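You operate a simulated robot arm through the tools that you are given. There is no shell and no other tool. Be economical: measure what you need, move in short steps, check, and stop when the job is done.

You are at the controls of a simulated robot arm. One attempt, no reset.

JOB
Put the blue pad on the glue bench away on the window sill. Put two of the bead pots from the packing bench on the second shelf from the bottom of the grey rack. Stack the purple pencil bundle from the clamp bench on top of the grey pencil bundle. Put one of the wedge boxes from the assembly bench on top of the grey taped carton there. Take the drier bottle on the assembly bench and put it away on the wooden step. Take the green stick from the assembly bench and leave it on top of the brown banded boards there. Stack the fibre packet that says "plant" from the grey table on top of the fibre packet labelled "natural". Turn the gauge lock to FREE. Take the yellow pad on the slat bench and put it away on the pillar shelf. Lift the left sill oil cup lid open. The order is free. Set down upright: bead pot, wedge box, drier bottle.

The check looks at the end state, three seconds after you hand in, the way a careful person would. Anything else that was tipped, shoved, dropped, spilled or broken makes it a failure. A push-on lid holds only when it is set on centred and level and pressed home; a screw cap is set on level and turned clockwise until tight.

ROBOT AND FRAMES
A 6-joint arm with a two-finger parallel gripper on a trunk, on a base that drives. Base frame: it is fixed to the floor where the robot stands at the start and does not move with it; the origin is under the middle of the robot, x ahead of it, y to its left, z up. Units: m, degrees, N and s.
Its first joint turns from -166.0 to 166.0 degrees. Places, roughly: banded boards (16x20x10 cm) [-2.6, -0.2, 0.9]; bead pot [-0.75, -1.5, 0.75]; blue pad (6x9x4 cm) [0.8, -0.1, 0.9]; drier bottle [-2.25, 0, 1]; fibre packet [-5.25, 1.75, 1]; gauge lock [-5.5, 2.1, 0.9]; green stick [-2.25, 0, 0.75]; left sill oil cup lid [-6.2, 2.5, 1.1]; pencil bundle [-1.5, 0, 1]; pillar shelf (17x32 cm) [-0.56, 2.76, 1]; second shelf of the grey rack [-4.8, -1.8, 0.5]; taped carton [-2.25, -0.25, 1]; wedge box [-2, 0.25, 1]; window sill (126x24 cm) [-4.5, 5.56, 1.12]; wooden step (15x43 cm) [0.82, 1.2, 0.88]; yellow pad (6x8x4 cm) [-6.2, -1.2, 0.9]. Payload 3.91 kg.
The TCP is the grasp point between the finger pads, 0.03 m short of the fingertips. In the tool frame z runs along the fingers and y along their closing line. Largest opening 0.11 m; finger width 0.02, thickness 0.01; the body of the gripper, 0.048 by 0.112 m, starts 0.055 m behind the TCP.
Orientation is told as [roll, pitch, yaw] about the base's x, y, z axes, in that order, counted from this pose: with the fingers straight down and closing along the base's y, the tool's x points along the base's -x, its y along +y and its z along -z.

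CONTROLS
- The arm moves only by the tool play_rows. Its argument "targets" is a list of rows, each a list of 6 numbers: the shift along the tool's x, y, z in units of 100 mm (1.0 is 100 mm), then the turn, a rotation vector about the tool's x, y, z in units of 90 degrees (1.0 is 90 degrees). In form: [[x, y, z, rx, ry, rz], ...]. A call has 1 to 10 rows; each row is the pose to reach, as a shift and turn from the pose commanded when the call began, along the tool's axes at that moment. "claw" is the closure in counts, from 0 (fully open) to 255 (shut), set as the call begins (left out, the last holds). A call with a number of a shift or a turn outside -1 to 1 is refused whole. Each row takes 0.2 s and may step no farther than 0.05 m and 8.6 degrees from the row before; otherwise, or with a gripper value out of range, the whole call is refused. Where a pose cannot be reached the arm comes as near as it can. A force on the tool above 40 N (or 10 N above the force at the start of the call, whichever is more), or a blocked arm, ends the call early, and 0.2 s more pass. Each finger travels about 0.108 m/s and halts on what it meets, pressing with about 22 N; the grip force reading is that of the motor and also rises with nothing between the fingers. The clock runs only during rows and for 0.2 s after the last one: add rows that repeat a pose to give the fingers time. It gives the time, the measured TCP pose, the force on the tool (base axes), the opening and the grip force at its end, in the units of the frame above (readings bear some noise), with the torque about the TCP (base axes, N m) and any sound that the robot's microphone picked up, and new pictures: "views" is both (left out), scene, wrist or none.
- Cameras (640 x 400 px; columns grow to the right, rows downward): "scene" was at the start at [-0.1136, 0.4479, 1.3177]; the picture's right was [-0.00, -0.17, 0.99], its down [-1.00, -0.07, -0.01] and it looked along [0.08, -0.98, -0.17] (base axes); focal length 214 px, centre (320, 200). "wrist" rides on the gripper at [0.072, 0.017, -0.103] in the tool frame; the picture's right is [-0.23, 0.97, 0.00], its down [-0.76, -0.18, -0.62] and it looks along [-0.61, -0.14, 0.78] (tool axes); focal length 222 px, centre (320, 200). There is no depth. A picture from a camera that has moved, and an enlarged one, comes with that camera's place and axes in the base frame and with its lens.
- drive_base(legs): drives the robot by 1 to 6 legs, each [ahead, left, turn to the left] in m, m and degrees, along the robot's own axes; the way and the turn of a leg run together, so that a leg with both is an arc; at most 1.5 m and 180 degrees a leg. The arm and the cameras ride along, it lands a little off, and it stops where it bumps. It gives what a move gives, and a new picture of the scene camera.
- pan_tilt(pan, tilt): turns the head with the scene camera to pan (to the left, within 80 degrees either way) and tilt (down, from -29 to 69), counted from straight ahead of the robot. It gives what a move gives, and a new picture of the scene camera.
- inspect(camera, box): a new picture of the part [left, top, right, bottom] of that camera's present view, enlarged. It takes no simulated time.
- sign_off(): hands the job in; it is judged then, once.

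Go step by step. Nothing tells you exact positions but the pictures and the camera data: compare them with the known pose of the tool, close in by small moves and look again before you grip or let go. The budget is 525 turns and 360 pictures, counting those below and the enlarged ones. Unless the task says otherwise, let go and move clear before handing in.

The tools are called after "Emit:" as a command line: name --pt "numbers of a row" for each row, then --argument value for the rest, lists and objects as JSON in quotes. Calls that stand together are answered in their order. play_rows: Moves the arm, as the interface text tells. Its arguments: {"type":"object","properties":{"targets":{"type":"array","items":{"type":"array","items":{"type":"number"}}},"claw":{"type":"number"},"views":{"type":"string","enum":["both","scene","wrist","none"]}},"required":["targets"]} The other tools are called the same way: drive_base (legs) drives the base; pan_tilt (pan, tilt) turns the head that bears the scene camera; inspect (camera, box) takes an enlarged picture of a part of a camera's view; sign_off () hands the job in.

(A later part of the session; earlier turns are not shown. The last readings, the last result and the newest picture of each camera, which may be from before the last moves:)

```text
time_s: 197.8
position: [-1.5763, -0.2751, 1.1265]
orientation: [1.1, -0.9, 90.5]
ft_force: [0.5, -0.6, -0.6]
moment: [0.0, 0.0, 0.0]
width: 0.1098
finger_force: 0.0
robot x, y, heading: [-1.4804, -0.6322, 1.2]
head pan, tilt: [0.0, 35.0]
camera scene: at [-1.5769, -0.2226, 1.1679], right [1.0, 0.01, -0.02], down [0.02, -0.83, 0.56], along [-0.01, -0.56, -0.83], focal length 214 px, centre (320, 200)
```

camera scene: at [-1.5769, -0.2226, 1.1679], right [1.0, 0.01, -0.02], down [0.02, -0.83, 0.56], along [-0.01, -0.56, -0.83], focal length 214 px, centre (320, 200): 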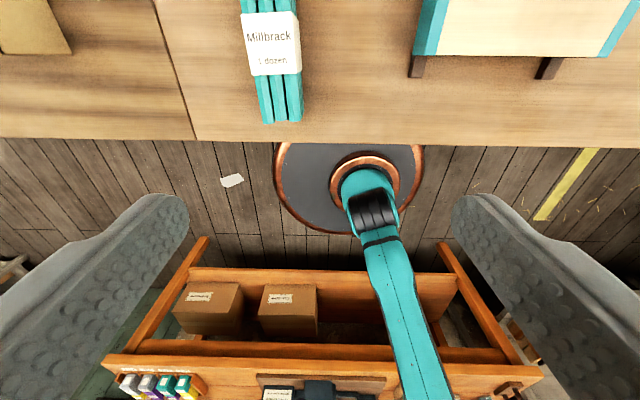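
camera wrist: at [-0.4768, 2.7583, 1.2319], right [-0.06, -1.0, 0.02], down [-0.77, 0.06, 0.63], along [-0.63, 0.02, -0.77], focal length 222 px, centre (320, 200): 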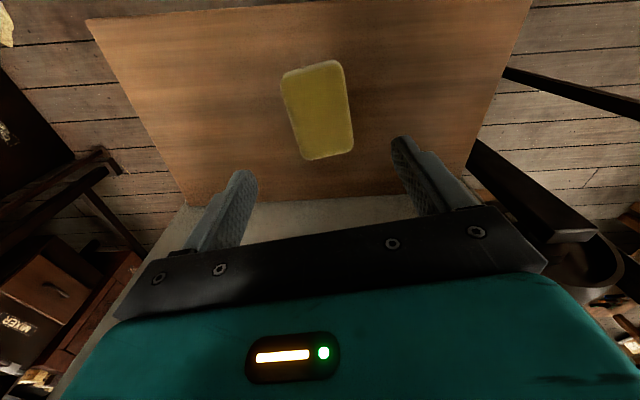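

Emit:
pan_tilt --pan 0 --tilt -28

Emit:
pan_tilt --pan 50 --tilt -20

```text
time_s: 199.1
position: [-1.5766, -0.2763, 1.1262]
orientation: [1.2, -0.9, 90.5]
ft_force: [-0.7, -1.1, 0.2]
moment: [0.02, -0.01, 0.01]
width: 0.1096
finger_force: 0.0
robot x, y, heading: [-1.4792, -0.6302, 0.9]
head pan, tilt: [0.0, -28.0]
camera scene: at [-1.5774, -0.1275, 1.1897], right [1.0, 0.01, -0.02], down [0.0, -0.88, -0.48], along [-0.02, 0.48, -0.88], focal length 214 px, centre (320, 200)
```

scene: 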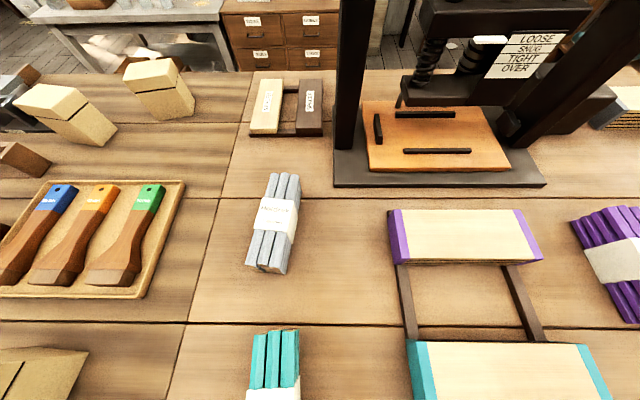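

```text
time_s: 200.3
position: [-1.5756, -0.2756, 1.1262]
orientation: [1.2, -0.9, 90.5]
ft_force: [-0.2, 0.2, -0.6]
moment: [0.03, -0.02, -0.04]
width: 0.1101
finger_force: 0.1
robot x, y, heading: [-1.4812, -0.6287, 1.0]
head pan, tilt: [50.0, -20.0]
camera scene: at [-1.6351, -0.1383, 1.2095], right [0.63, 0.02, -0.78], down [-0.26, -0.94, -0.23], along [-0.73, 0.34, -0.58], focal length 214 px, centre (320, 200)
```

scene: 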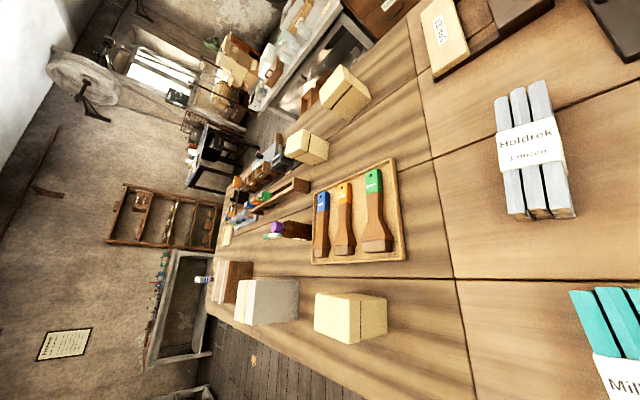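

Purple bundle is at about (-1.20,-0.05), turned -20°; grey bundle at (-1.65,0.0), turned -8°. I drive over to the purple one.

Emit:
drive_base --legs '[[0.38, 0, -1]]'

Emit:
play_rows --pt "-0.4 0 0 0 0 0.08" --pt "-0.8 0 0 0 0 0.16" --pt "-1 0 0 0 0 0.222" --views "none"

Emit:
pan_tilt --pan 0 --tilt 0

```text
time_s: 202.7
position: [-1.1927, -0.268, 1.1251]
orientation: [1.2, -0.8, 89.8]
ft_force: [0.2, 0.3, 0.0]
moment: [-0.02, 0.02, 0.0]
width: 0.11
finger_force: 0.1
robot x, y, heading: [-1.1029, -0.6245, 0.2]
head pan, tilt: [50.0, -20.0]
camera scene: at [-1.2494, -0.1312, 1.2096], right [0.63, 0.01, -0.78], down [-0.27, -0.94, -0.23], along [-0.73, 0.35, -0.58], focal length 214 px, centre (320, 200)
```

scene: 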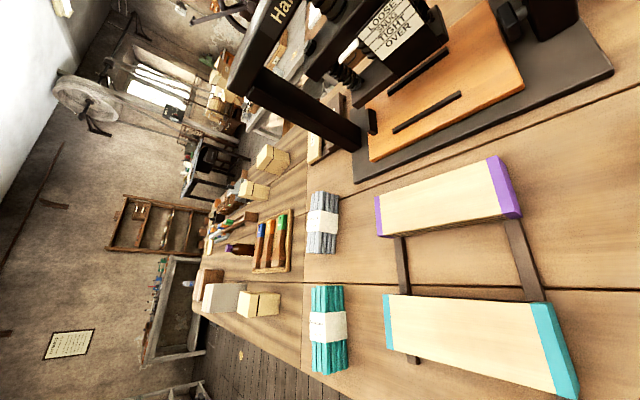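

```text
time_s: 203.5
position: [-1.1935, -0.1679, 1.1282]
orientation: [1.4, -0.3, 69.7]
ft_force: [-0.5, -1.1, 0.2]
moment: [0.05, 0.01, -0.04]
width: 0.1099
finger_force: 0.1
robot x, y, heading: [-1.1031, -0.6252, 0.5]
head pan, tilt: [50.0, -20.0]
```

```text
time_s: 204.7
position: [-1.1919, -0.1681, 1.127]
orientation: [1.5, -0.4, 69.8]
ft_force: [0.5, 0.2, -0.3]
moment: [0.01, 0.06, 0.02]
width: 0.1099
finger_force: 0.0
robot x, y, heading: [-1.1004, -0.621, 0.3]
head pan, tilt: [0.0, 0.0]
camera scene: at [-1.1545, -0.0666, 1.167], right [0.94, -0.34, -0.03], down [-0.35, -0.94, -0.01], along [-0.02, 0.02, -1.0], focal length 214 px, centre (320, 200)
```

scene: 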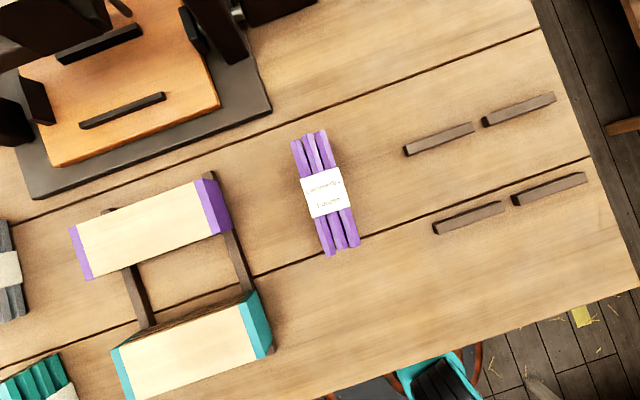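

Emit:
play_rows --pt "-0.4 0 0 0 0 -0.06" --pt "-0.8 0 0.2 0 0 -0.12" --pt "-1 0 0.6 0 0 -0.16" --pt "-1 0 1.0 0 0 -0.16" --views "both"

```text
time_s: 205.7
position: [-1.1598, -0.073, 1.0285]
orientation: [1.2, -0.7, 84.2]
ft_force: [0.1, -1.1, 1.0]
moment: [0.03, 0.03, 0.02]
width: 0.1101
finger_force: 0.1
robot x, y, heading: [-1.1032, -0.6269, 0.5]
head pan, tilt: [0.0, 0.0]
camera scene: at [-1.1482, 0.0347, 1.0688], right [0.99, -0.1, -0.02], down [-0.1, -0.99, -0.01], along [-0.02, 0.02, -1.0], focal length 214 px, centre (320, 200)
camera wrist: at [-1.1813, -0.1456, 1.131], right [-0.95, 0.32, 0.02], down [0.27, 0.73, 0.63], along [0.19, 0.6, -0.78], focal length 222 px, centre (320, 200)
```

scene: 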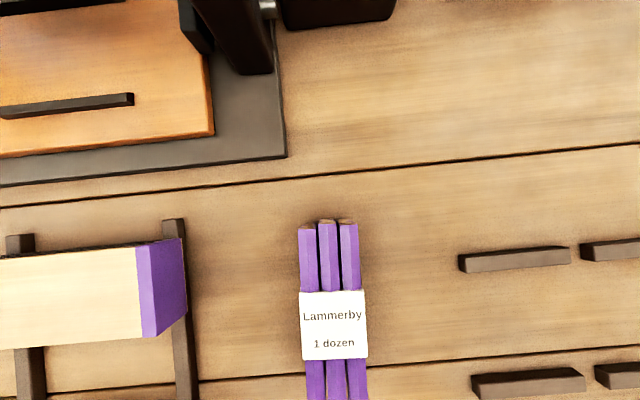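
wrist: 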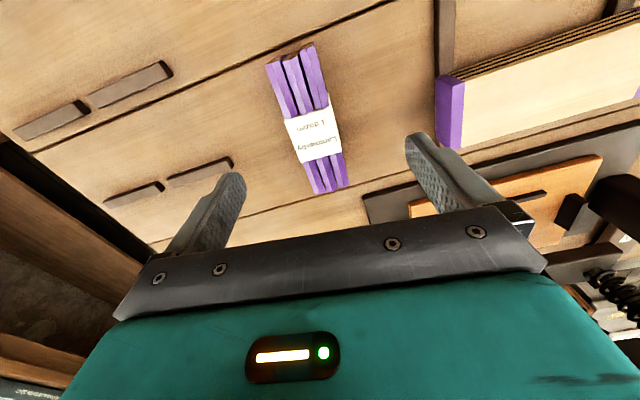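

Bundle centre (-1.151,-0.056), top ≈0.91, so ~6 cm tall. I descend to grip it.

Emit:
play_rows --pt "-0.18 -0.07 0.3 0 0 0" --pt "-0.18 -0.07 0.7 0 0 0" --pt "-0.18 -0.07 1 0 0 0" --views "none"

Emit:
play_rows --pt "0 0 0.3 0 0 0" --pt "0 0 0.4 0 0 0" --views "wrist"

```text
time_s: 206.5
position: [-1.153, -0.0555, 0.9286]
orientation: [1.3, -0.8, 84.2]
ft_force: [-0.4, -0.8, -0.7]
moment: [-0.01, 0.0, 0.02]
width: 0.1102
finger_force: 0.1
robot x, y, heading: [-1.1052, -0.6256, 0.5]
head pan, tilt: [0.0, 0.0]
```

```text
time_s: 207.1
position: [-1.1537, -0.0546, 0.889]
orientation: [1.2, -0.8, 84.2]
ft_force: [-0.6, 0.5, -0.5]
moment: [0.02, 0.02, -0.02]
width: 0.1101
finger_force: 0.0
robot x, y, heading: [-1.1036, -0.6251, 0.4]
head pan, tilt: [0.0, 0.0]
camera wrist: at [-1.1754, -0.1264, 0.9912], right [-0.95, 0.32, 0.02], down [0.27, 0.73, 0.63], along [0.19, 0.6, -0.78], focal length 222 px, centre (320, 200)
```

wrist: 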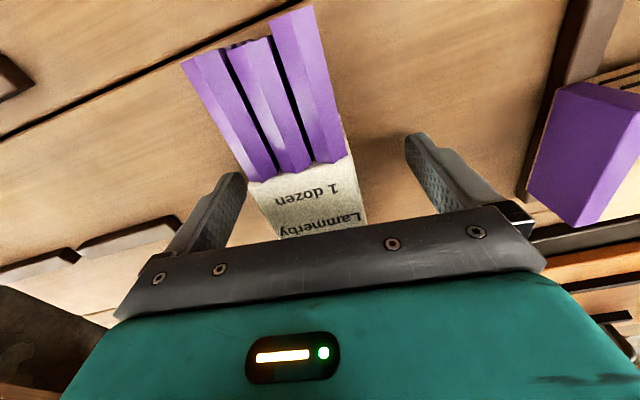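

Emit:
play_rows --pt "0 0 0.05 0 0 0" --pt "0 0 0.05 0 0 0" --pt "0 0 0.05 0 0 0" --pt "0 0 0.05 0 0 0" --pt "0 0 0.05 0 0 0" --claw 255 --views "none"

Emit:
play_rows --pt "0 0 -0.3 0 0 0" --pt "0 0 -0.7 0 0 0" --pt "0 0 -1 0 0 0" --views "wrist"

```text
time_s: 208.3
position: [-1.1534, -0.0543, 0.8836]
orientation: [1.2, -0.7, 84.2]
ft_force: [1.5, 1.5, 4.1]
moment: [-0.02, -0.19, 0.2]
width: 0.0481
finger_force: 21.9
robot x, y, heading: [-1.1037, -0.6223, 0.2]
head pan, tilt: [0.0, 0.0]
```

```text
time_s: 209.1
position: [-1.1517, -0.0551, 0.9838]
orientation: [1.2, -0.8, 84.1]
ft_force: [0.1, 0.2, -2.4]
moment: [-0.02, -0.01, -0.01]
width: 0.0478
finger_force: 22.2
robot x, y, heading: [-1.1007, -0.6255, 0.3]
head pan, tilt: [0.0, 0.0]
camera wrist: at [-1.1735, -0.1279, 1.0873], right [-0.95, 0.32, 0.02], down [0.27, 0.73, 0.63], along [0.19, 0.6, -0.78], focal length 222 px, centre (320, 200)
```

wrist: 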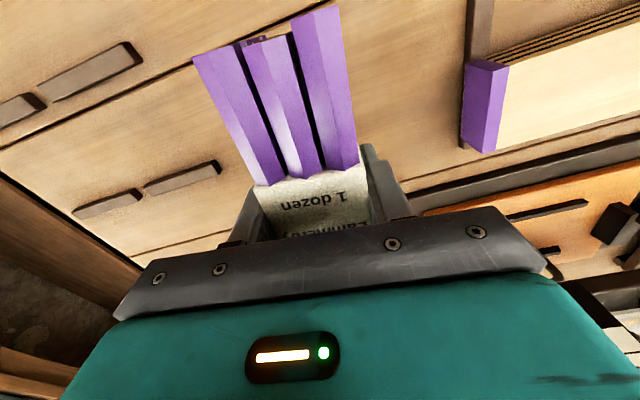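

Emit:
play_rows --pt "0 0 -0.3 0 0 0" --pt "0 0 -0.7 0 0 0" --pt "0 0 -1 0 0 0" --views "none"

Emit:
drive_base --legs '[[-0.5, 0, 0]]'

Emit:
pan_tilt --pan 0 --tilt -10

```text
time_s: 209.9
position: [-1.1498, -0.0574, 1.0833]
orientation: [1.2, -0.7, 84.1]
ft_force: [0.4, 0.7, -1.5]
moment: [0.01, -0.02, -0.01]
width: 0.048
finger_force: 21.7
robot x, y, heading: [-1.1002, -0.6273, 0.5]
head pan, tilt: [0.0, 0.0]
```

```text
time_s: 212.9
position: [-1.6542, -0.0625, 1.0829]
orientation: [1.2, -0.7, 84.3]
ft_force: [0.2, -0.1, -2.4]
moment: [0.04, 0.0, 0.0]
width: 0.0478
finger_force: 21.7
robot x, y, heading: [-1.6069, -0.6271, 0.5]
head pan, tilt: [0.0, 0.0]
camera scene: at [-1.6426, 0.0466, 1.1238], right [0.99, -0.1, -0.02], down [-0.1, -0.99, -0.01], along [-0.02, 0.02, -1.0], focal length 214 px, centre (320, 200)
```

scene: 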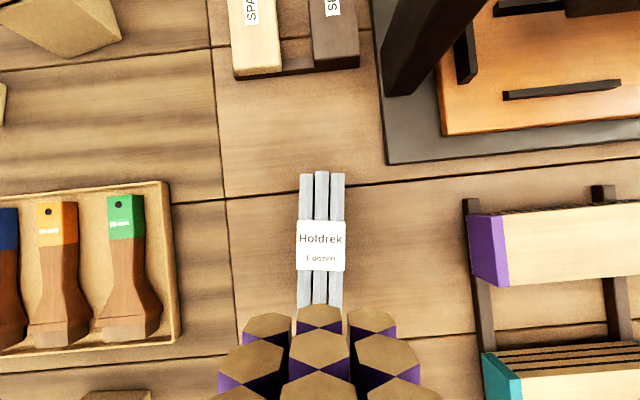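

```text
time_s: 213.6
position: [-1.6544, -0.0604, 1.0835]
orientation: [1.1, -0.7, 84.2]
ft_force: [-0.6, -0.2, -2.3]
moment: [-0.02, 0.01, 0.0]
width: 0.0479
finger_force: 22.4
robot x, y, heading: [-1.6047, -0.6271, 0.3]
head pan, tilt: [0.0, -10.0]
camera scene: at [-1.641, 0.0617, 1.1296], right [0.99, -0.1, -0.02], down [-0.1, -0.98, -0.19], along [0.0, 0.19, -0.98], focal length 214 px, centre (320, 200)
```

scene: 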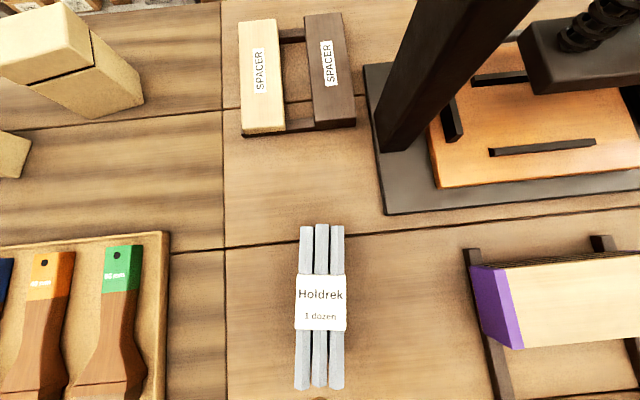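

The grey bundle lies parallel to the held one, centre (-1.651,0.005). I move over it and lower.

Emit:
play_rows --pt "-0.35 0.03 0 0 0 0" --pt "-0.67 0.05 0 0 0 0" --pt "-0.67 0.05 0.5 0 0 0" --pt "-0.67 0.05 0.9 0 0 0" --views "both"

```text
time_s: 214.6
position: [-1.653, 0.0063, 0.9954]
orientation: [1.4, -0.8, 84.2]
ft_force: [0.0, -1.5, -1.2]
moment: [0.03, 0.0, 0.02]
width: 0.0479
finger_force: 22.1
robot x, y, heading: [-1.605, -0.6266, 0.5]
head pan, tilt: [0.0, -10.0]
camera scene: at [-1.64, 0.1295, 1.0413], right [0.99, -0.1, -0.02], down [-0.1, -0.98, -0.19], along [0.0, 0.19, -0.98], focal length 214 px, centre (320, 200)
camera wrist: at [-1.675, -0.0659, 1.0976], right [-0.95, 0.32, 0.02], down [0.27, 0.73, 0.63], along [0.19, 0.6, -0.78], focal length 222 px, centre (320, 200)
```

scene: 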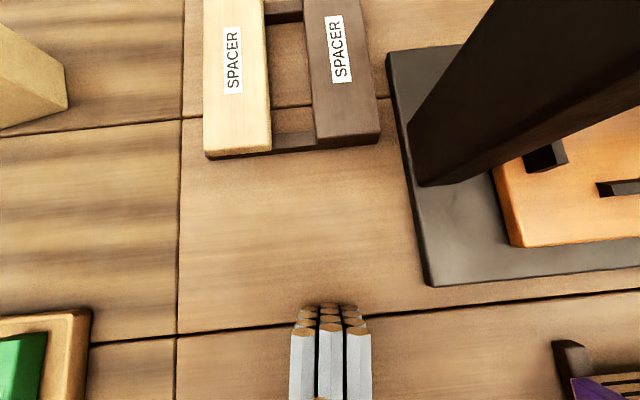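
wrist: 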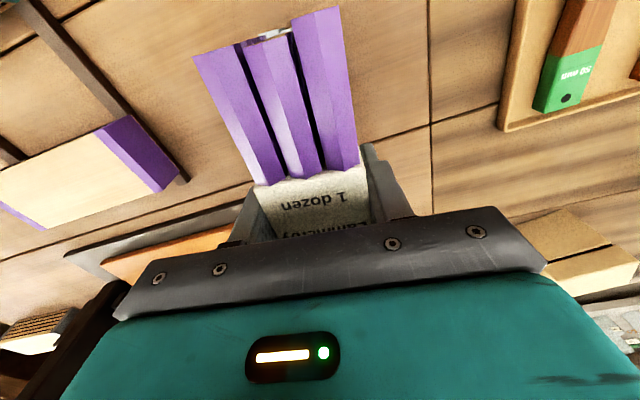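

Emit:
play_rows --pt "0 0 0.25 0 0 0" --pt "0 0 0.45 0 0 0" --views "none"

Emit:
play_rows --pt "0 0 0.03 0 0 0" --views "none"

Emit:
play_rows --pt "0 0 0.03 0 0 0" --views "wrist"

```text
time_s: 215.2
position: [-1.6537, 0.0081, 0.9512]
orientation: [1.2, -0.8, 84.2]
ft_force: [0.1, 0.1, -1.9]
moment: [0.02, -0.01, 0.02]
width: 0.0478
finger_force: 21.7
robot x, y, heading: [-1.606, -0.63, 0.4]
head pan, tilt: [0.0, -10.0]
```

```text
time_s: 215.6
position: [-1.6544, 0.0078, 0.9471]
orientation: [1.1, -0.7, 84.2]
ft_force: [0.3, 0.5, -1.0]
moment: [0.02, -0.01, -0.03]
width: 0.0481
finger_force: 21.7
robot x, y, heading: [-1.6093, -0.6282, 0.3]
head pan, tilt: [0.0, -10.0]
```

```text
time_s: 216.0
position: [-1.6548, 0.0087, 0.9442]
orientation: [1.2, -0.8, 84.2]
ft_force: [0.2, 1.2, 7.3]
moment: [-0.23, -0.2, 0.06]
width: 0.0481
finger_force: 21.6
robot x, y, heading: [-1.6077, -0.6321, 0.8]
head pan, tilt: [0.0, -10.0]
camera wrist: at [-1.6768, -0.0643, 1.0467], right [-0.95, 0.32, 0.02], down [0.27, 0.73, 0.63], along [0.19, 0.6, -0.78], focal length 222 px, centre (320, 200)
```

wrist: 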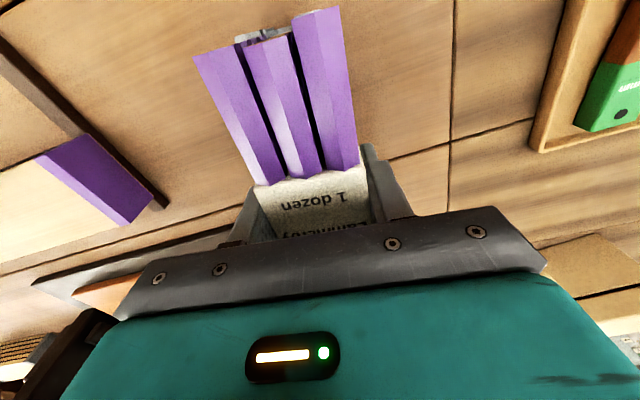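

Contact made. One more millimetre, then open and rise.

Emit:
play_rows --pt "0 0 0.01 0 0 0" --pt "0 0 0.01 0 0 0" --views "none"

Emit:
play_rows --pt "0 0 0 0 0 0" --pt "0 0 0 0 0 0" --pt "0 0 -0.2 0 0 0" --pt "0 0 -0.5 0 0 0" --pt "0 0 -1 0 0 0" --claw 60 --views "wrist"

Emit:
pan_tilt --pan 0 --tilt 20

```text
time_s: 216.6
position: [-1.6555, 0.0086, 0.9437]
orientation: [1.3, -0.8, 84.1]
ft_force: [0.4, 3.4, 17.0]
moment: [0.0, -0.49, 0.11]
width: 0.048
finger_force: 22.1
robot x, y, heading: [-1.6071, -0.6312, 0.6]
head pan, tilt: [0.0, -10.0]
```

```text
time_s: 217.8
position: [-1.6519, 0.0074, 1.0423]
orientation: [1.2, -0.7, 84.2]
ft_force: [0.3, -0.2, -0.6]
moment: [-0.02, -0.01, 0.0]
width: 0.0843
finger_force: 0.0
robot x, y, heading: [-1.606, -0.6285, 0.4]
head pan, tilt: [0.0, -10.0]
camera wrist: at [-1.6747, -0.0649, 1.1446], right [-0.95, 0.32, 0.02], down [0.27, 0.73, 0.63], along [0.19, 0.6, -0.78], focal length 222 px, centre (320, 200)
```

wrist: 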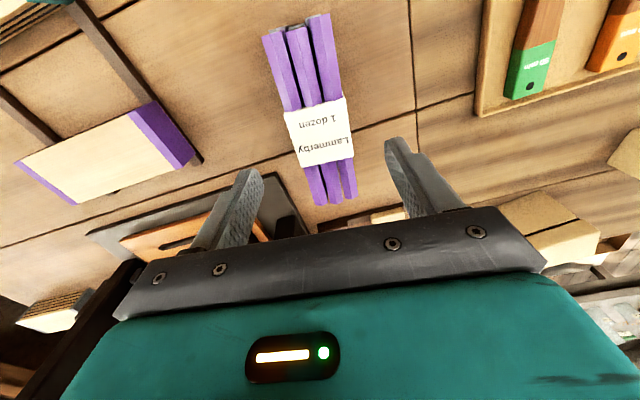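

```text
time_s: 218.7
position: [-1.6517, 0.0072, 1.0415]
orientation: [1.1, -0.8, 84.2]
ft_force: [0.3, -0.2, -1.2]
moment: [-0.01, 0.0, -0.01]
width: 0.0841
finger_force: 0.1
robot x, y, heading: [-1.6068, -0.6268, 0.6]
head pan, tilt: [0.0, 20.0]
camera scene: at [-1.6448, 0.0831, 1.0784], right [0.99, -0.1, -0.02], down [-0.09, -0.94, 0.33], along [-0.05, -0.33, -0.94], focal length 214 px, centre (320, 200)
```

scene: 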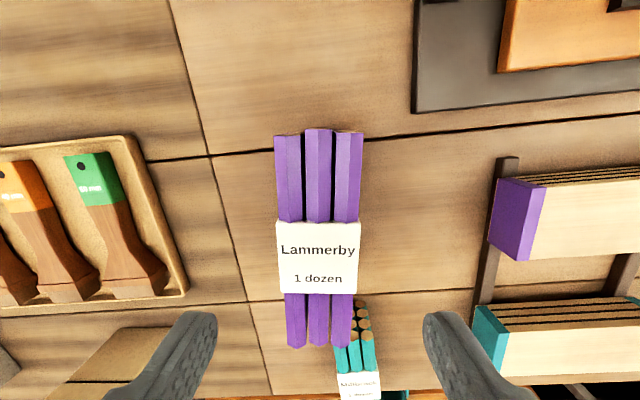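

Purple is stacked on grey. I raise and move along to view the assembly part.

Emit:
play_rows --pt "0 0 -0.4 0 0 0" --pt "0 0 -0.8 0 0 0" --pt "0 0 -1 0 0 0" --claw 0 --views "none"

Emit:
drive_base --legs '[[-0.5, 0, 0]]'

Emit:
pan_tilt --pan 0 --tilt -20

Emit:
pan_tilt --pan 30 --tilt 10

```text
time_s: 219.5
position: [-1.6513, 0.0054, 1.1406]
orientation: [1.2, -0.7, 84.2]
ft_force: [0.4, 0.0, -0.7]
moment: [-0.01, 0.02, 0.02]
width: 0.11
finger_force: 0.0
robot x, y, heading: [-1.6087, -0.6251, 0.2]
head pan, tilt: [0.0, 20.0]
```

```text
time_s: 222.5
position: [-2.1475, 0.0046, 1.14]
orientation: [1.1, -0.8, 84.0]
ft_force: [-0.1, -0.3, -0.3]
moment: [0.02, -0.03, 0.04]
width: 0.1099
finger_force: 0.0
robot x, y, heading: [-2.102, -0.6337, 0.3]
head pan, tilt: [0.0, 20.0]
camera scene: at [-2.1393, 0.0788, 1.1775], right [0.99, -0.1, -0.02], down [-0.09, -0.94, 0.33], along [-0.05, -0.33, -0.94], focal length 214 px, centre (320, 200)
```

scene: 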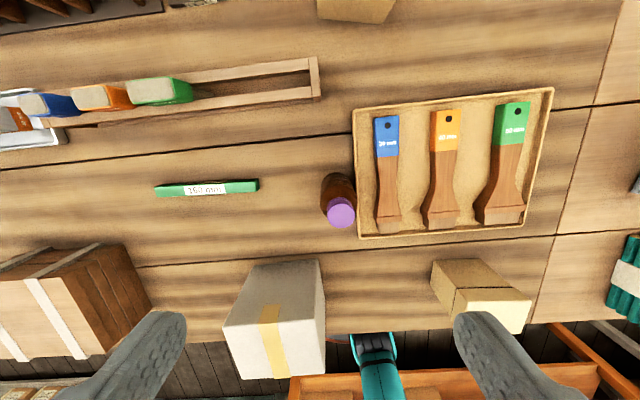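

```text
time_s: 223.5
position: [-2.1471, 0.003, 1.1409]
orientation: [1.2, -0.8, 84.1]
ft_force: [-0.5, 0.2, -0.4]
moment: [0.01, 0.0, -0.02]
width: 0.1099
finger_force: 0.1
robot x, y, heading: [-2.1064, -0.6291, 0.4]
head pan, tilt: [0.0, -20.0]
camera scene: at [-2.1324, 0.1397, 1.1954], right [0.99, -0.1, -0.02], down [-0.11, -0.93, -0.35], along [0.02, 0.35, -0.94], focal length 214 px, centre (320, 200)
```

scene: 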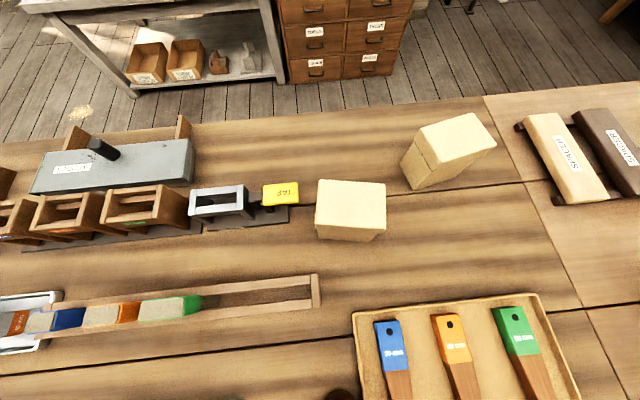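

```text
time_s: 224.5
position: [-2.1475, 0.0029, 1.1414]
orientation: [1.2, -0.7, 84.0]
ft_force: [0.9, -0.4, 0.2]
moment: [-0.03, 0.02, 0.04]
width: 0.1098
finger_force: 0.1
robot x, y, heading: [-2.1032, -0.6339, 0.3]
head pan, tilt: [30.0, 10.0]
camera scene: at [-2.1834, 0.0997, 1.1913], right [0.85, -0.08, -0.52], down [-0.01, -0.99, 0.13], along [-0.52, -0.11, -0.84], focal length 214 px, centre (320, 200)
```

scene: 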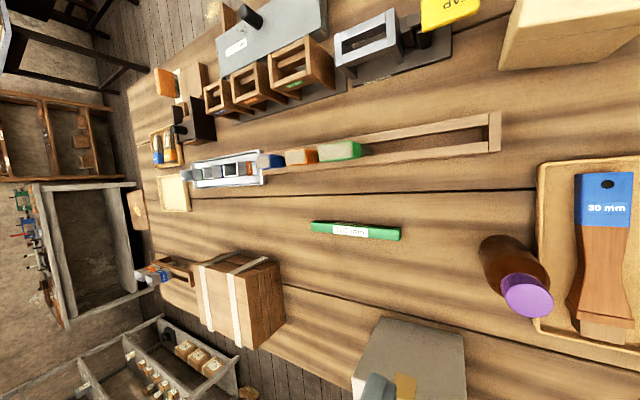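

Everything is visible: green stick, drier bottle (purple cap), carton, banded boards and three wedge boxes. I take the near wedge box first.

Emit:
drive_base --legs '[[0.24, 0, 0]]'

Emit:
play_rows --pt "0.4 0 0 0 0 0" --pt "0.8 0 0 0 0 0" --pt "1 0 0 0 0 0" --views "none"

Emit:
play_rows --pt "0.4 0 0 0 0 0" --pt "0.8 0 0 0 0 0" --pt "1 0 0 0 0 0" --views "none"

Emit:
pan_tilt --pan 0 --tilt 10

```text
time_s: 226.3
position: [-1.908, 0.0035, 1.1406]
orientation: [1.3, -0.7, 84.0]
ft_force: [-0.8, 0.0, -0.3]
moment: [-0.01, -0.02, 0.03]
width: 0.1101
finger_force: 0.1
robot x, y, heading: [-1.867, -0.6302, 0.1]
head pan, tilt: [30.0, 10.0]
camera scene: at [-1.9442, 0.1005, 1.1913], right [0.85, -0.08, -0.52], down [-0.01, -0.99, 0.14], along [-0.53, -0.11, -0.84], focal length 214 px, centre (320, 200)
```

scene: 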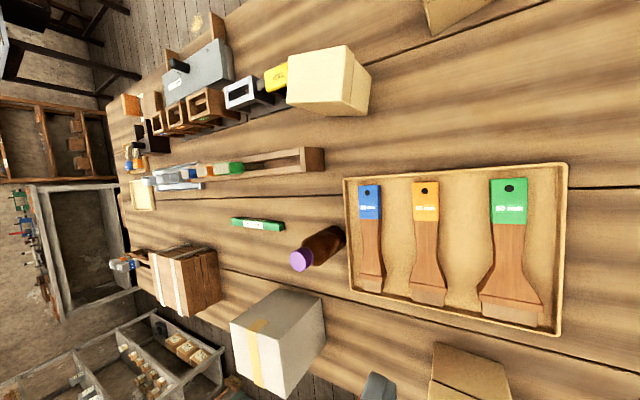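

```text
time_s: 227.1
position: [-1.9193, -0.0961, 1.1389]
orientation: [1.2, -0.7, 84.0]
ft_force: [-0.5, 0.5, -0.5]
moment: [-0.03, 0.01, 0.0]
width: 0.11
finger_force: 0.1
robot x, y, heading: [-1.8673, -0.6269, 0.2]
head pan, tilt: [30.0, 10.0]
```

```text
time_s: 227.9
position: [-1.929, -0.1956, 1.1377]
orientation: [1.2, -0.8, 83.9]
ft_force: [-1.3, -0.1, 0.0]
moment: [-0.05, -0.02, -0.01]
width: 0.1099
finger_force: 0.0
robot x, y, heading: [-1.8644, -0.6292, 0.5]
head pan, tilt: [30.0, 10.0]
```

```text
time_s: 228.8
position: [-1.9292, -0.1951, 1.1391]
orientation: [1.2, -0.8, 84.0]
ft_force: [-0.2, 0.7, -0.5]
moment: [0.01, -0.02, -0.01]
width: 0.1101
finger_force: 0.0
robot x, y, heading: [-1.8663, -0.6287, -0.2]
head pan, tilt: [0.0, 10.0]
camera scene: at [-1.9197, -0.1033, 1.1758], right [0.99, -0.1, -0.02], down [-0.1, -0.98, 0.16], along [-0.04, -0.16, -0.99], focal length 214 px, centre (320, 200)
```

scene: 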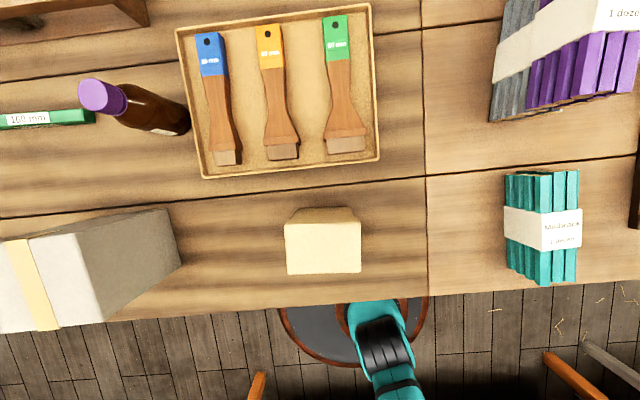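

Emit:
inspect --camera "wrist" --box '[0, 0, 640, 400]'

Emit:
pan_tilt --pan 0 --tilt 30

```text
1.00 times, centred on (320, 200) of wrist (not enlarged: the box is as wide or as high as the picture)
camera zoom: at [-1.9518, -0.2676, 1.2413], right [-0.94, 0.33, 0.02], down [0.27, 0.73, 0.63], along [0.19, 0.6, -0.78], focal length 222 px, centre (320, 200)
```

zoom: 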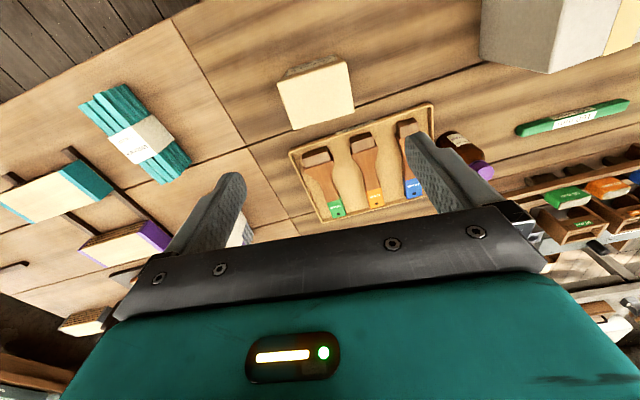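

```text
time_s: 229.6
position: [-1.929, -0.1954, 1.1393]
orientation: [1.2, -0.8, 84.0]
ft_force: [-0.3, -0.2, 0.4]
moment: [0.0, 0.03, 0.05]
width: 0.1102
finger_force: 0.0
robot x, y, heading: [-1.8669, -0.6312, 0.1]
head pan, tilt: [0.0, 30.0]
camera scene: at [-1.9229, -0.1355, 1.1778], right [0.99, -0.1, -0.02], down [-0.08, -0.87, 0.49], along [-0.07, -0.48, -0.87], focal length 214 px, centre (320, 200)
```

scene: 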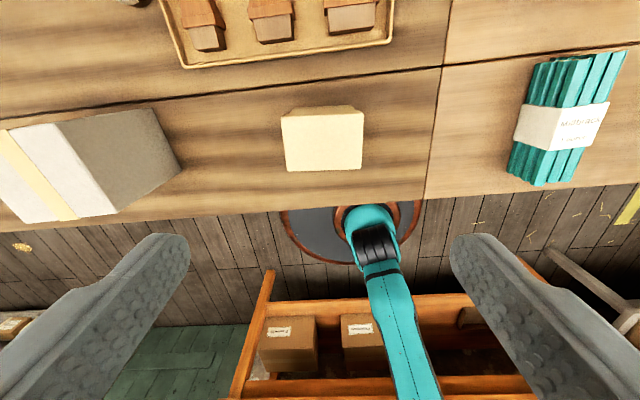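

The wedge box is ~8.3×6×10.5 cm, centre (-1.930,-0.192), aligned with the tool. I descend over it.

Emit:
play_rows --pt "-0.03 0 0.4 0 0 0" --pt "-0.03 0 0.8 0 0 0" --pt "-0.03 0 1 0 0 0" --views "wrist"

```text
time_s: 230.4
position: [-1.9305, -0.1917, 1.0382]
orientation: [1.3, -0.8, 84.0]
ft_force: [-0.4, -0.8, 0.6]
moment: [0.04, -0.02, 0.0]
width: 0.1103
finger_force: 0.0
robot x, y, heading: [-1.8662, -0.6303, 0.2]
head pan, tilt: [0.0, 30.0]
camera wrist: at [-1.9533, -0.263, 1.1408], right [-0.94, 0.33, 0.02], down [0.27, 0.73, 0.63], along [0.19, 0.6, -0.78], focal length 222 px, centre (320, 200)
```

wrist: 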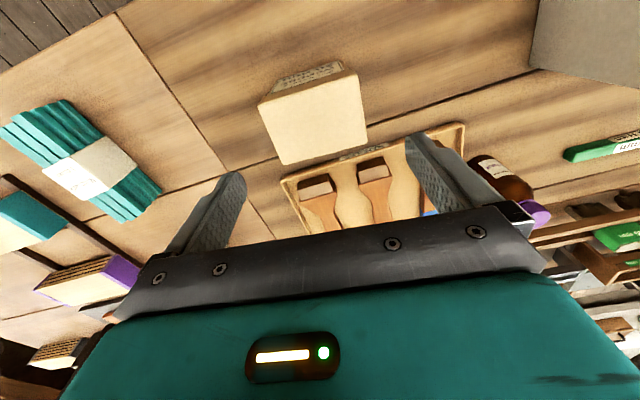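

Emit:
play_rows --pt "0 0 0.4 0 0 0" --pt "0 0 0.75 0 0 0" --views "both"

```text
time_s: 231.0
position: [-1.9324, -0.1883, 0.9632]
orientation: [1.2, -0.7, 84.1]
ft_force: [0.3, 0.4, -0.4]
moment: [0.01, 0.04, 0.0]
width: 0.1101
finger_force: 0.0
robot x, y, heading: [-1.865, -0.6284, 0.2]
head pan, tilt: [0.0, 30.0]
camera scene: at [-1.9266, -0.1294, 1.0023], right [0.99, -0.1, -0.02], down [-0.08, -0.87, 0.49], along [-0.07, -0.48, -0.87], focal length 214 px, centre (320, 200)
camera wrist: at [-1.9555, -0.2614, 1.0657], right [-0.94, 0.33, 0.02], down [0.27, 0.73, 0.63], along [0.19, 0.6, -0.78], focal length 222 px, centre (320, 200)
```

scene: 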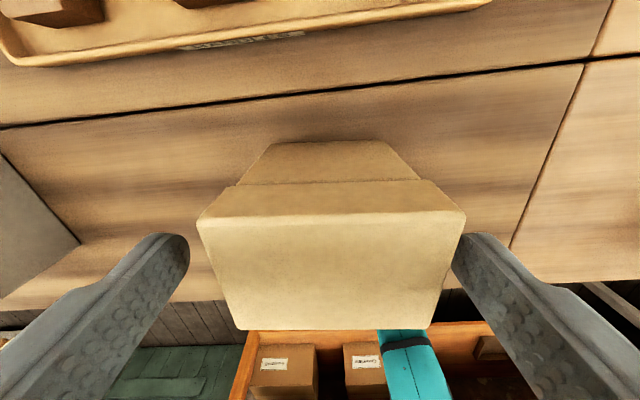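
wrist: 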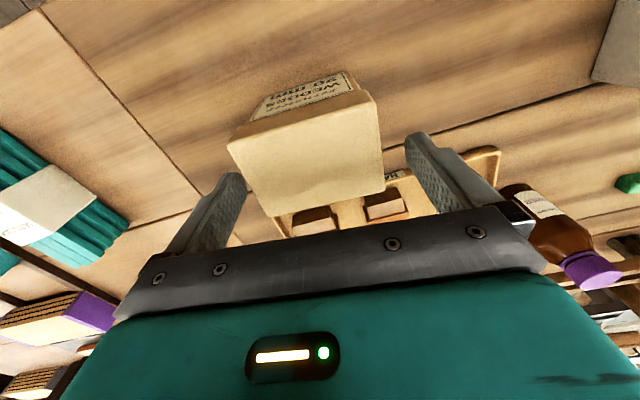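

The box top is at ≈0.94; it is 9.3 cm wide, so it fits between the fingers with a small margin. I centre and lower gently.

Emit:
play_rows --pt "0.1 -0.025 0 0 0 0" --pt "0.1 -0.025 0.1 0 0 0" --pt "0.1 -0.025 0.2 0 0 0" --views "both"

```text
time_s: 231.8
position: [-1.9309, -0.1999, 0.9437]
orientation: [1.3, -0.8, 84.0]
ft_force: [-0.2, 0.3, -0.1]
moment: [-0.01, -0.01, -0.01]
width: 0.1099
finger_force: 0.1
robot x, y, heading: [-1.8681, -0.6321, 0.1]
head pan, tilt: [0.0, 30.0]
camera scene: at [-1.925, -0.1392, 0.9826], right [0.99, -0.1, -0.02], down [-0.08, -0.87, 0.49], along [-0.07, -0.48, -0.87], focal length 214 px, centre (320, 200)
camera wrist: at [-1.9539, -0.2713, 1.0459], right [-0.94, 0.33, 0.02], down [0.27, 0.73, 0.63], along [0.19, 0.6, -0.78], focal length 222 px, centre (320, 200)
```

scene: 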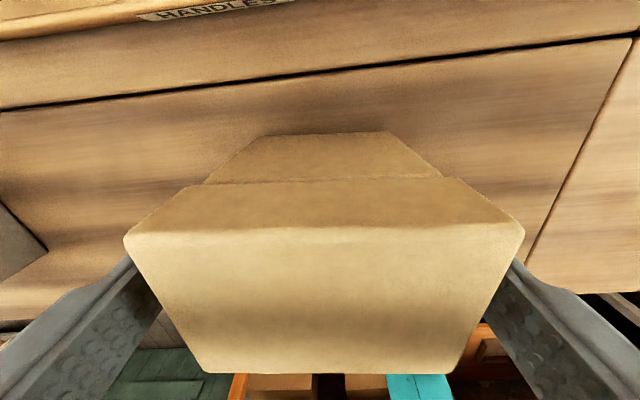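
wrist: 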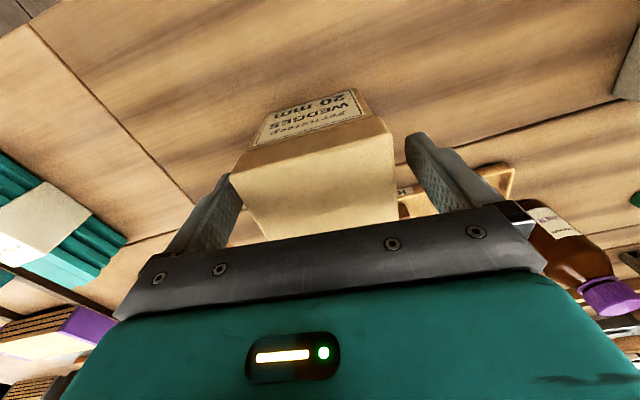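

Fingers straddle the box well. I lower 3 cm more and close.

Emit:
play_rows --pt "0 0 0.15 0 0 0" --pt "0 0 0.3 0 0 0" --views "none"

Emit:
play_rows --pt "0 0 0 0 0 0" --pt "0 0 0 0 0 0" --pt "0 0 0 0 0 0" --pt "0 0 0 0 0 0" --claw 255 --views "none"

Emit:
play_rows --pt "0 0 -0.3 0 0 0" --pt "0 0 -0.7 0 0 0" --pt "0 0 -1 0 0 0" --views "none"

Emit:
play_rows --pt "0 0 -0.3 0 0 0" --pt "0 0 -0.7 0 0 0" --pt "0 0 -1 0 0 0" --views "wrist"

```text
time_s: 232.4
position: [-1.9318, -0.1988, 0.9125]
orientation: [1.2, -0.7, 84.0]
ft_force: [0.2, 0.0, -0.8]
moment: [-0.03, 0.01, 0.01]
width: 0.11
finger_force: 0.1
robot x, y, heading: [-1.8647, -0.6293, -0.1]
head pan, tilt: [0.0, 30.0]
```

```text
time_s: 233.4
position: [-1.9323, -0.1986, 0.9141]
orientation: [1.2, -0.8, 84.0]
ft_force: [1.5, -0.3, 4.8]
moment: [0.02, -0.45, 0.02]
width: 0.0854
finger_force: 22.3
robot x, y, heading: [-1.8668, -0.6308, 0.5]
head pan, tilt: [0.0, 30.0]
```

```text
time_s: 234.2
position: [-1.9301, -0.1998, 1.0127]
orientation: [1.2, -0.8, 84.1]
ft_force: [0.0, 0.4, -1.7]
moment: [-0.01, 0.01, 0.02]
width: 0.0849
finger_force: 22.5
robot x, y, heading: [-1.8668, -0.6303, 0.3]
head pan, tilt: [0.0, 30.0]
```

```text
time_s: 235.0
position: [-1.9271, -0.2031, 1.1134]
orientation: [1.2, -0.8, 84.1]
ft_force: [0.3, 0.8, -2.3]
moment: [0.0, 0.02, 0.0]
width: 0.0855
finger_force: 21.8
robot x, y, heading: [-1.8614, -0.6342, 0.3]
head pan, tilt: [0.0, 30.0]
camera wrist: at [-1.9497, -0.2746, 1.2161], right [-0.94, 0.33, 0.02], down [0.27, 0.73, 0.63], along [0.19, 0.6, -0.78], focal length 222 px, centre (320, 200)
```

wrist: 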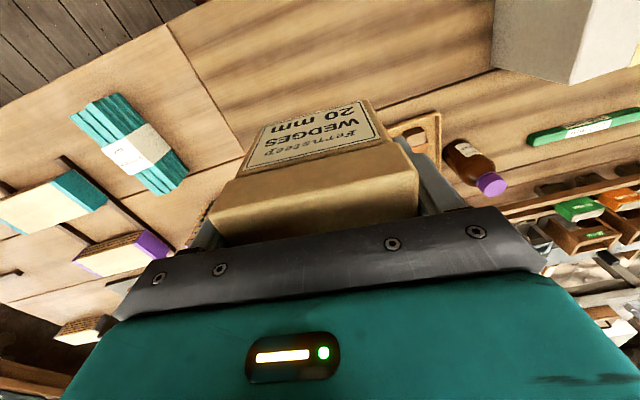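

Emit:
inspect --camera "scene" --box '[0, 0, 640, 400]'

```text
1.00 times, centred on (320, 200) of scene (not enlarged: the box is as wide or as high as the picture)
camera zoom: at [-1.9208, -0.1426, 1.1527], right [0.99, -0.1, -0.02], down [-0.08, -0.87, 0.49], along [-0.07, -0.48, -0.87], focal length 214 px, centre (320, 200)
```

zoom: 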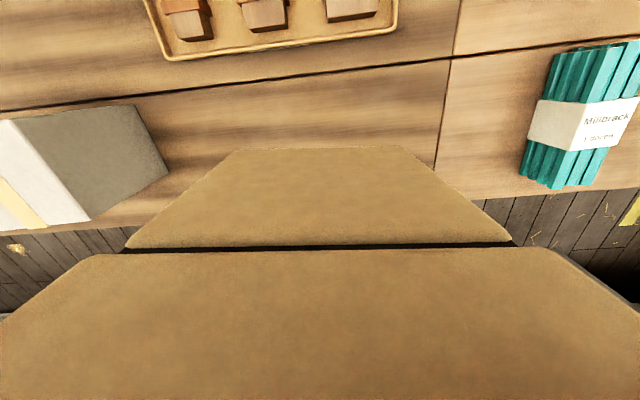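

Box is held upright, bottom 6.1 cm below the TCP. The carton is at (-2.226,-0.195), top ≈0.98. I drive back over it.

Emit:
drive_base --legs '[[-0.3, 0, 0]]'

Emit:
pan_tilt --pan 0 --tilt -15

Emit:
inspect --camera "wrist" --box '[0, 0, 640, 400]'

```text
time_s: 237.1
position: [-2.2272, -0.202, 1.1134]
orientation: [1.1, -0.8, 83.7]
ft_force: [-0.1, -0.4, -3.5]
moment: [-0.01, 0.0, 0.03]
width: 0.085
finger_force: 21.9
robot x, y, heading: [-2.1675, -0.6303, 0.1]
head pan, tilt: [0.0, 30.0]
camera scene: at [-2.2209, -0.1427, 1.1523], right [0.99, -0.11, -0.02], down [-0.08, -0.87, 0.49], along [-0.07, -0.48, -0.87], focal length 214 px, centre (320, 200)
```

scene: 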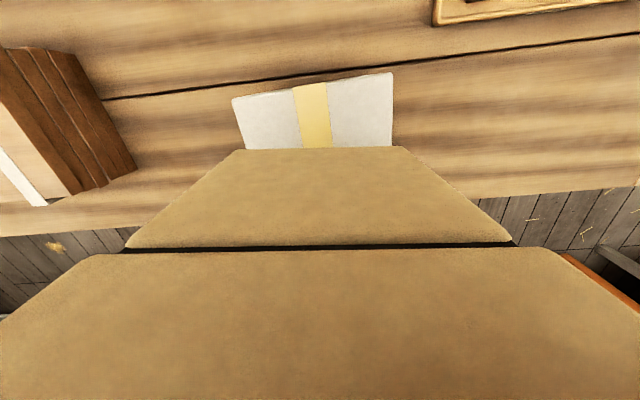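

```text
time_s: 238.2
position: [-2.2274, -0.2016, 1.112]
orientation: [1.1, -0.7, 83.7]
ft_force: [-0.3, -0.7, -1.6]
moment: [0.01, -0.02, -0.02]
width: 0.0852
finger_force: 22.1
robot x, y, heading: [-2.1675, -0.6291, 0.0]
head pan, tilt: [0.0, -15.0]
camera scene: at [-2.213, -0.0726, 1.1632], right [0.99, -0.11, -0.02], down [-0.11, -0.96, -0.27], along [0.01, 0.27, -0.96], focal length 214 px, centre (320, 200)
```

scene: 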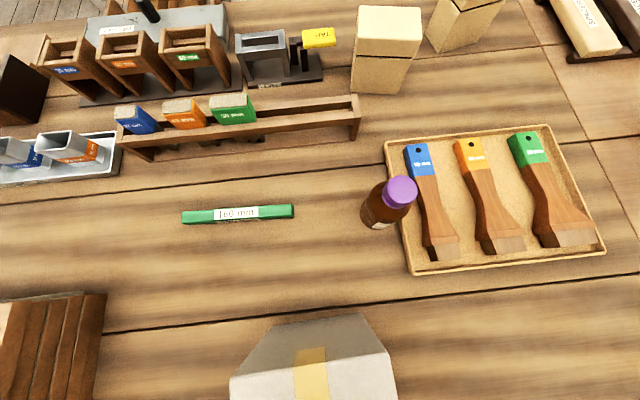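

```text
1.00 times, centred on (320, 200) of wrist (not enlarged: the box is as wide or as high as the picture)
camera zoom: at [-2.2504, -0.2746, 1.2157], right [-0.94, 0.33, 0.02], down [0.27, 0.73, 0.63], along [0.19, 0.6, -0.78], focal length 222 px, centre (320, 200)
```

zoom: 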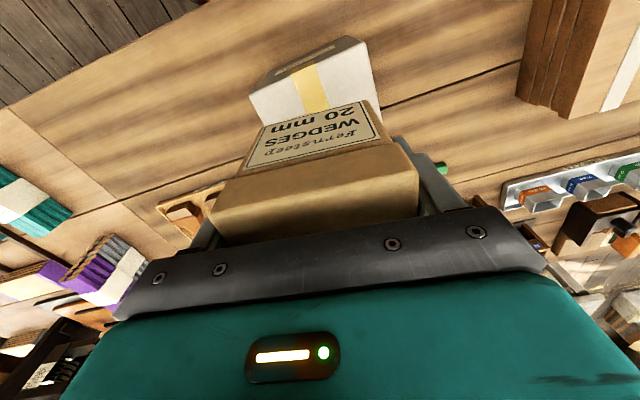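

Emit:
play_rows --pt "-0.05 0.04 0.3 0 0 0" --pt "-0.05 0.04 0.55 0 0 0" --views "none"

Emit:
play_rows --pt "0 0 0.06 0 0 0" --views "none"

Emit:
play_rows --pt "0 0 0.04 0 0 0" --views "wrist"

```text
time_s: 238.8
position: [-2.2327, -0.1958, 1.0562]
orientation: [1.3, -0.8, 83.8]
ft_force: [0.2, 0.0, -1.4]
moment: [-0.01, 0.01, 0.01]
width: 0.0854
finger_force: 21.8
robot x, y, heading: [-2.1704, -0.6324, 0.1]
head pan, tilt: [0.0, -15.0]
```

```text
time_s: 239.2
position: [-2.2318, -0.1956, 1.0529]
orientation: [1.2, -0.8, 83.7]
ft_force: [0.9, -1.1, -2.3]
moment: [-0.01, 0.01, 0.02]
width: 0.0853
finger_force: 21.7
robot x, y, heading: [-2.173, -0.6308, -0.4]
head pan, tilt: [0.0, -15.0]
```

```text
time_s: 239.6
position: [-2.2318, -0.1957, 1.0486]
orientation: [1.3, -0.9, 83.7]
ft_force: [-0.3, -0.2, -1.7]
moment: [-0.01, 0.01, 0.01]
width: 0.0852
finger_force: 21.7
robot x, y, heading: [-2.1656, -0.63, -0.3]
head pan, tilt: [0.0, -15.0]
camera wrist: at [-2.2543, -0.2681, 1.1505], right [-0.94, 0.33, 0.02], down [0.27, 0.73, 0.63], along [0.19, 0.6, -0.78], focal length 222 px, centre (320, 200)
```

wrist: 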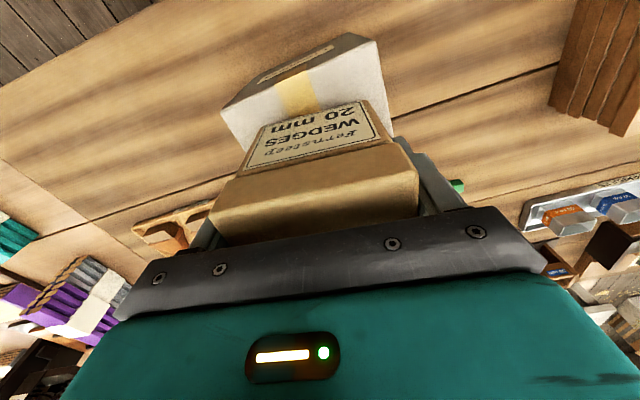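

Emit:
play_rows --pt "0 0 0.04 0 0 0" --views "none"

Emit:
play_rows --pt "0 0 0.04 0 0 0" --views "none"

Emit:
play_rows --pt "0 0 0.03 0 0 0" --views "none"

Emit:
play_rows --pt "0 0 0.03 0 0 0" --views "wrist"

```text
time_s: 240.0
position: [-2.2324, -0.1968, 1.0437]
orientation: [1.3, -0.8, 83.7]
ft_force: [-0.3, -0.2, -1.6]
moment: [0.0, -0.01, 0.04]
width: 0.0853
finger_force: 22.0
robot x, y, heading: [-2.1702, -0.6317, -0.4]
head pan, tilt: [0.0, -15.0]
```

```text
time_s: 240.4
position: [-2.2319, -0.1963, 1.0416]
orientation: [1.3, -0.8, 83.7]
ft_force: [1.4, 2.7, 16.9]
moment: [-0.15, -0.91, 0.18]
width: 0.0851
finger_force: 22.0
robot x, y, heading: [-2.1693, -0.629, -0.1]
head pan, tilt: [0.0, -15.0]
```

```text
time_s: 240.8
position: [-2.2319, -0.1957, 1.0374]
orientation: [1.2, -0.8, 83.7]
ft_force: [2.0, 0.0, 17.9]
moment: [-0.09, -0.89, 0.04]
width: 0.0849
finger_force: 22.1
robot x, y, heading: [-2.1642, -0.6303, -0.2]
head pan, tilt: [0.0, -15.0]
```

```text
time_s: 241.2
position: [-2.2312, -0.1965, 1.0332]
orientation: [1.3, -0.8, 83.7]
ft_force: [2.0, 0.1, 16.8]
moment: [-0.13, -0.99, -0.02]
width: 0.0846
finger_force: 22.1
robot x, y, heading: [-2.1667, -0.632, -0.2]
head pan, tilt: [0.0, -15.0]
camera wrist: at [-2.2549, -0.2685, 1.1371], right [-0.94, 0.33, 0.02], down [0.27, 0.73, 0.63], along [0.19, 0.6, -0.78], focal length 222 px, centre (320, 200)
```

wrist: 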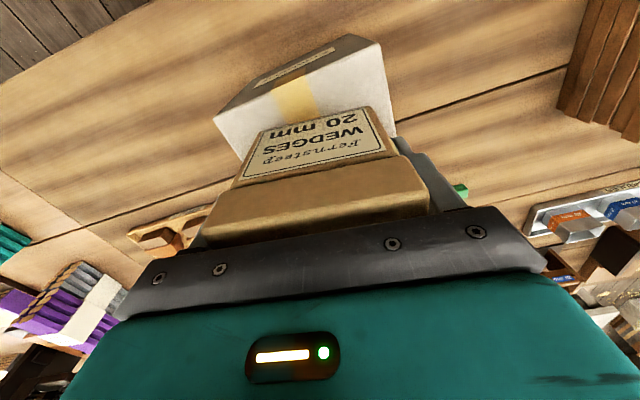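

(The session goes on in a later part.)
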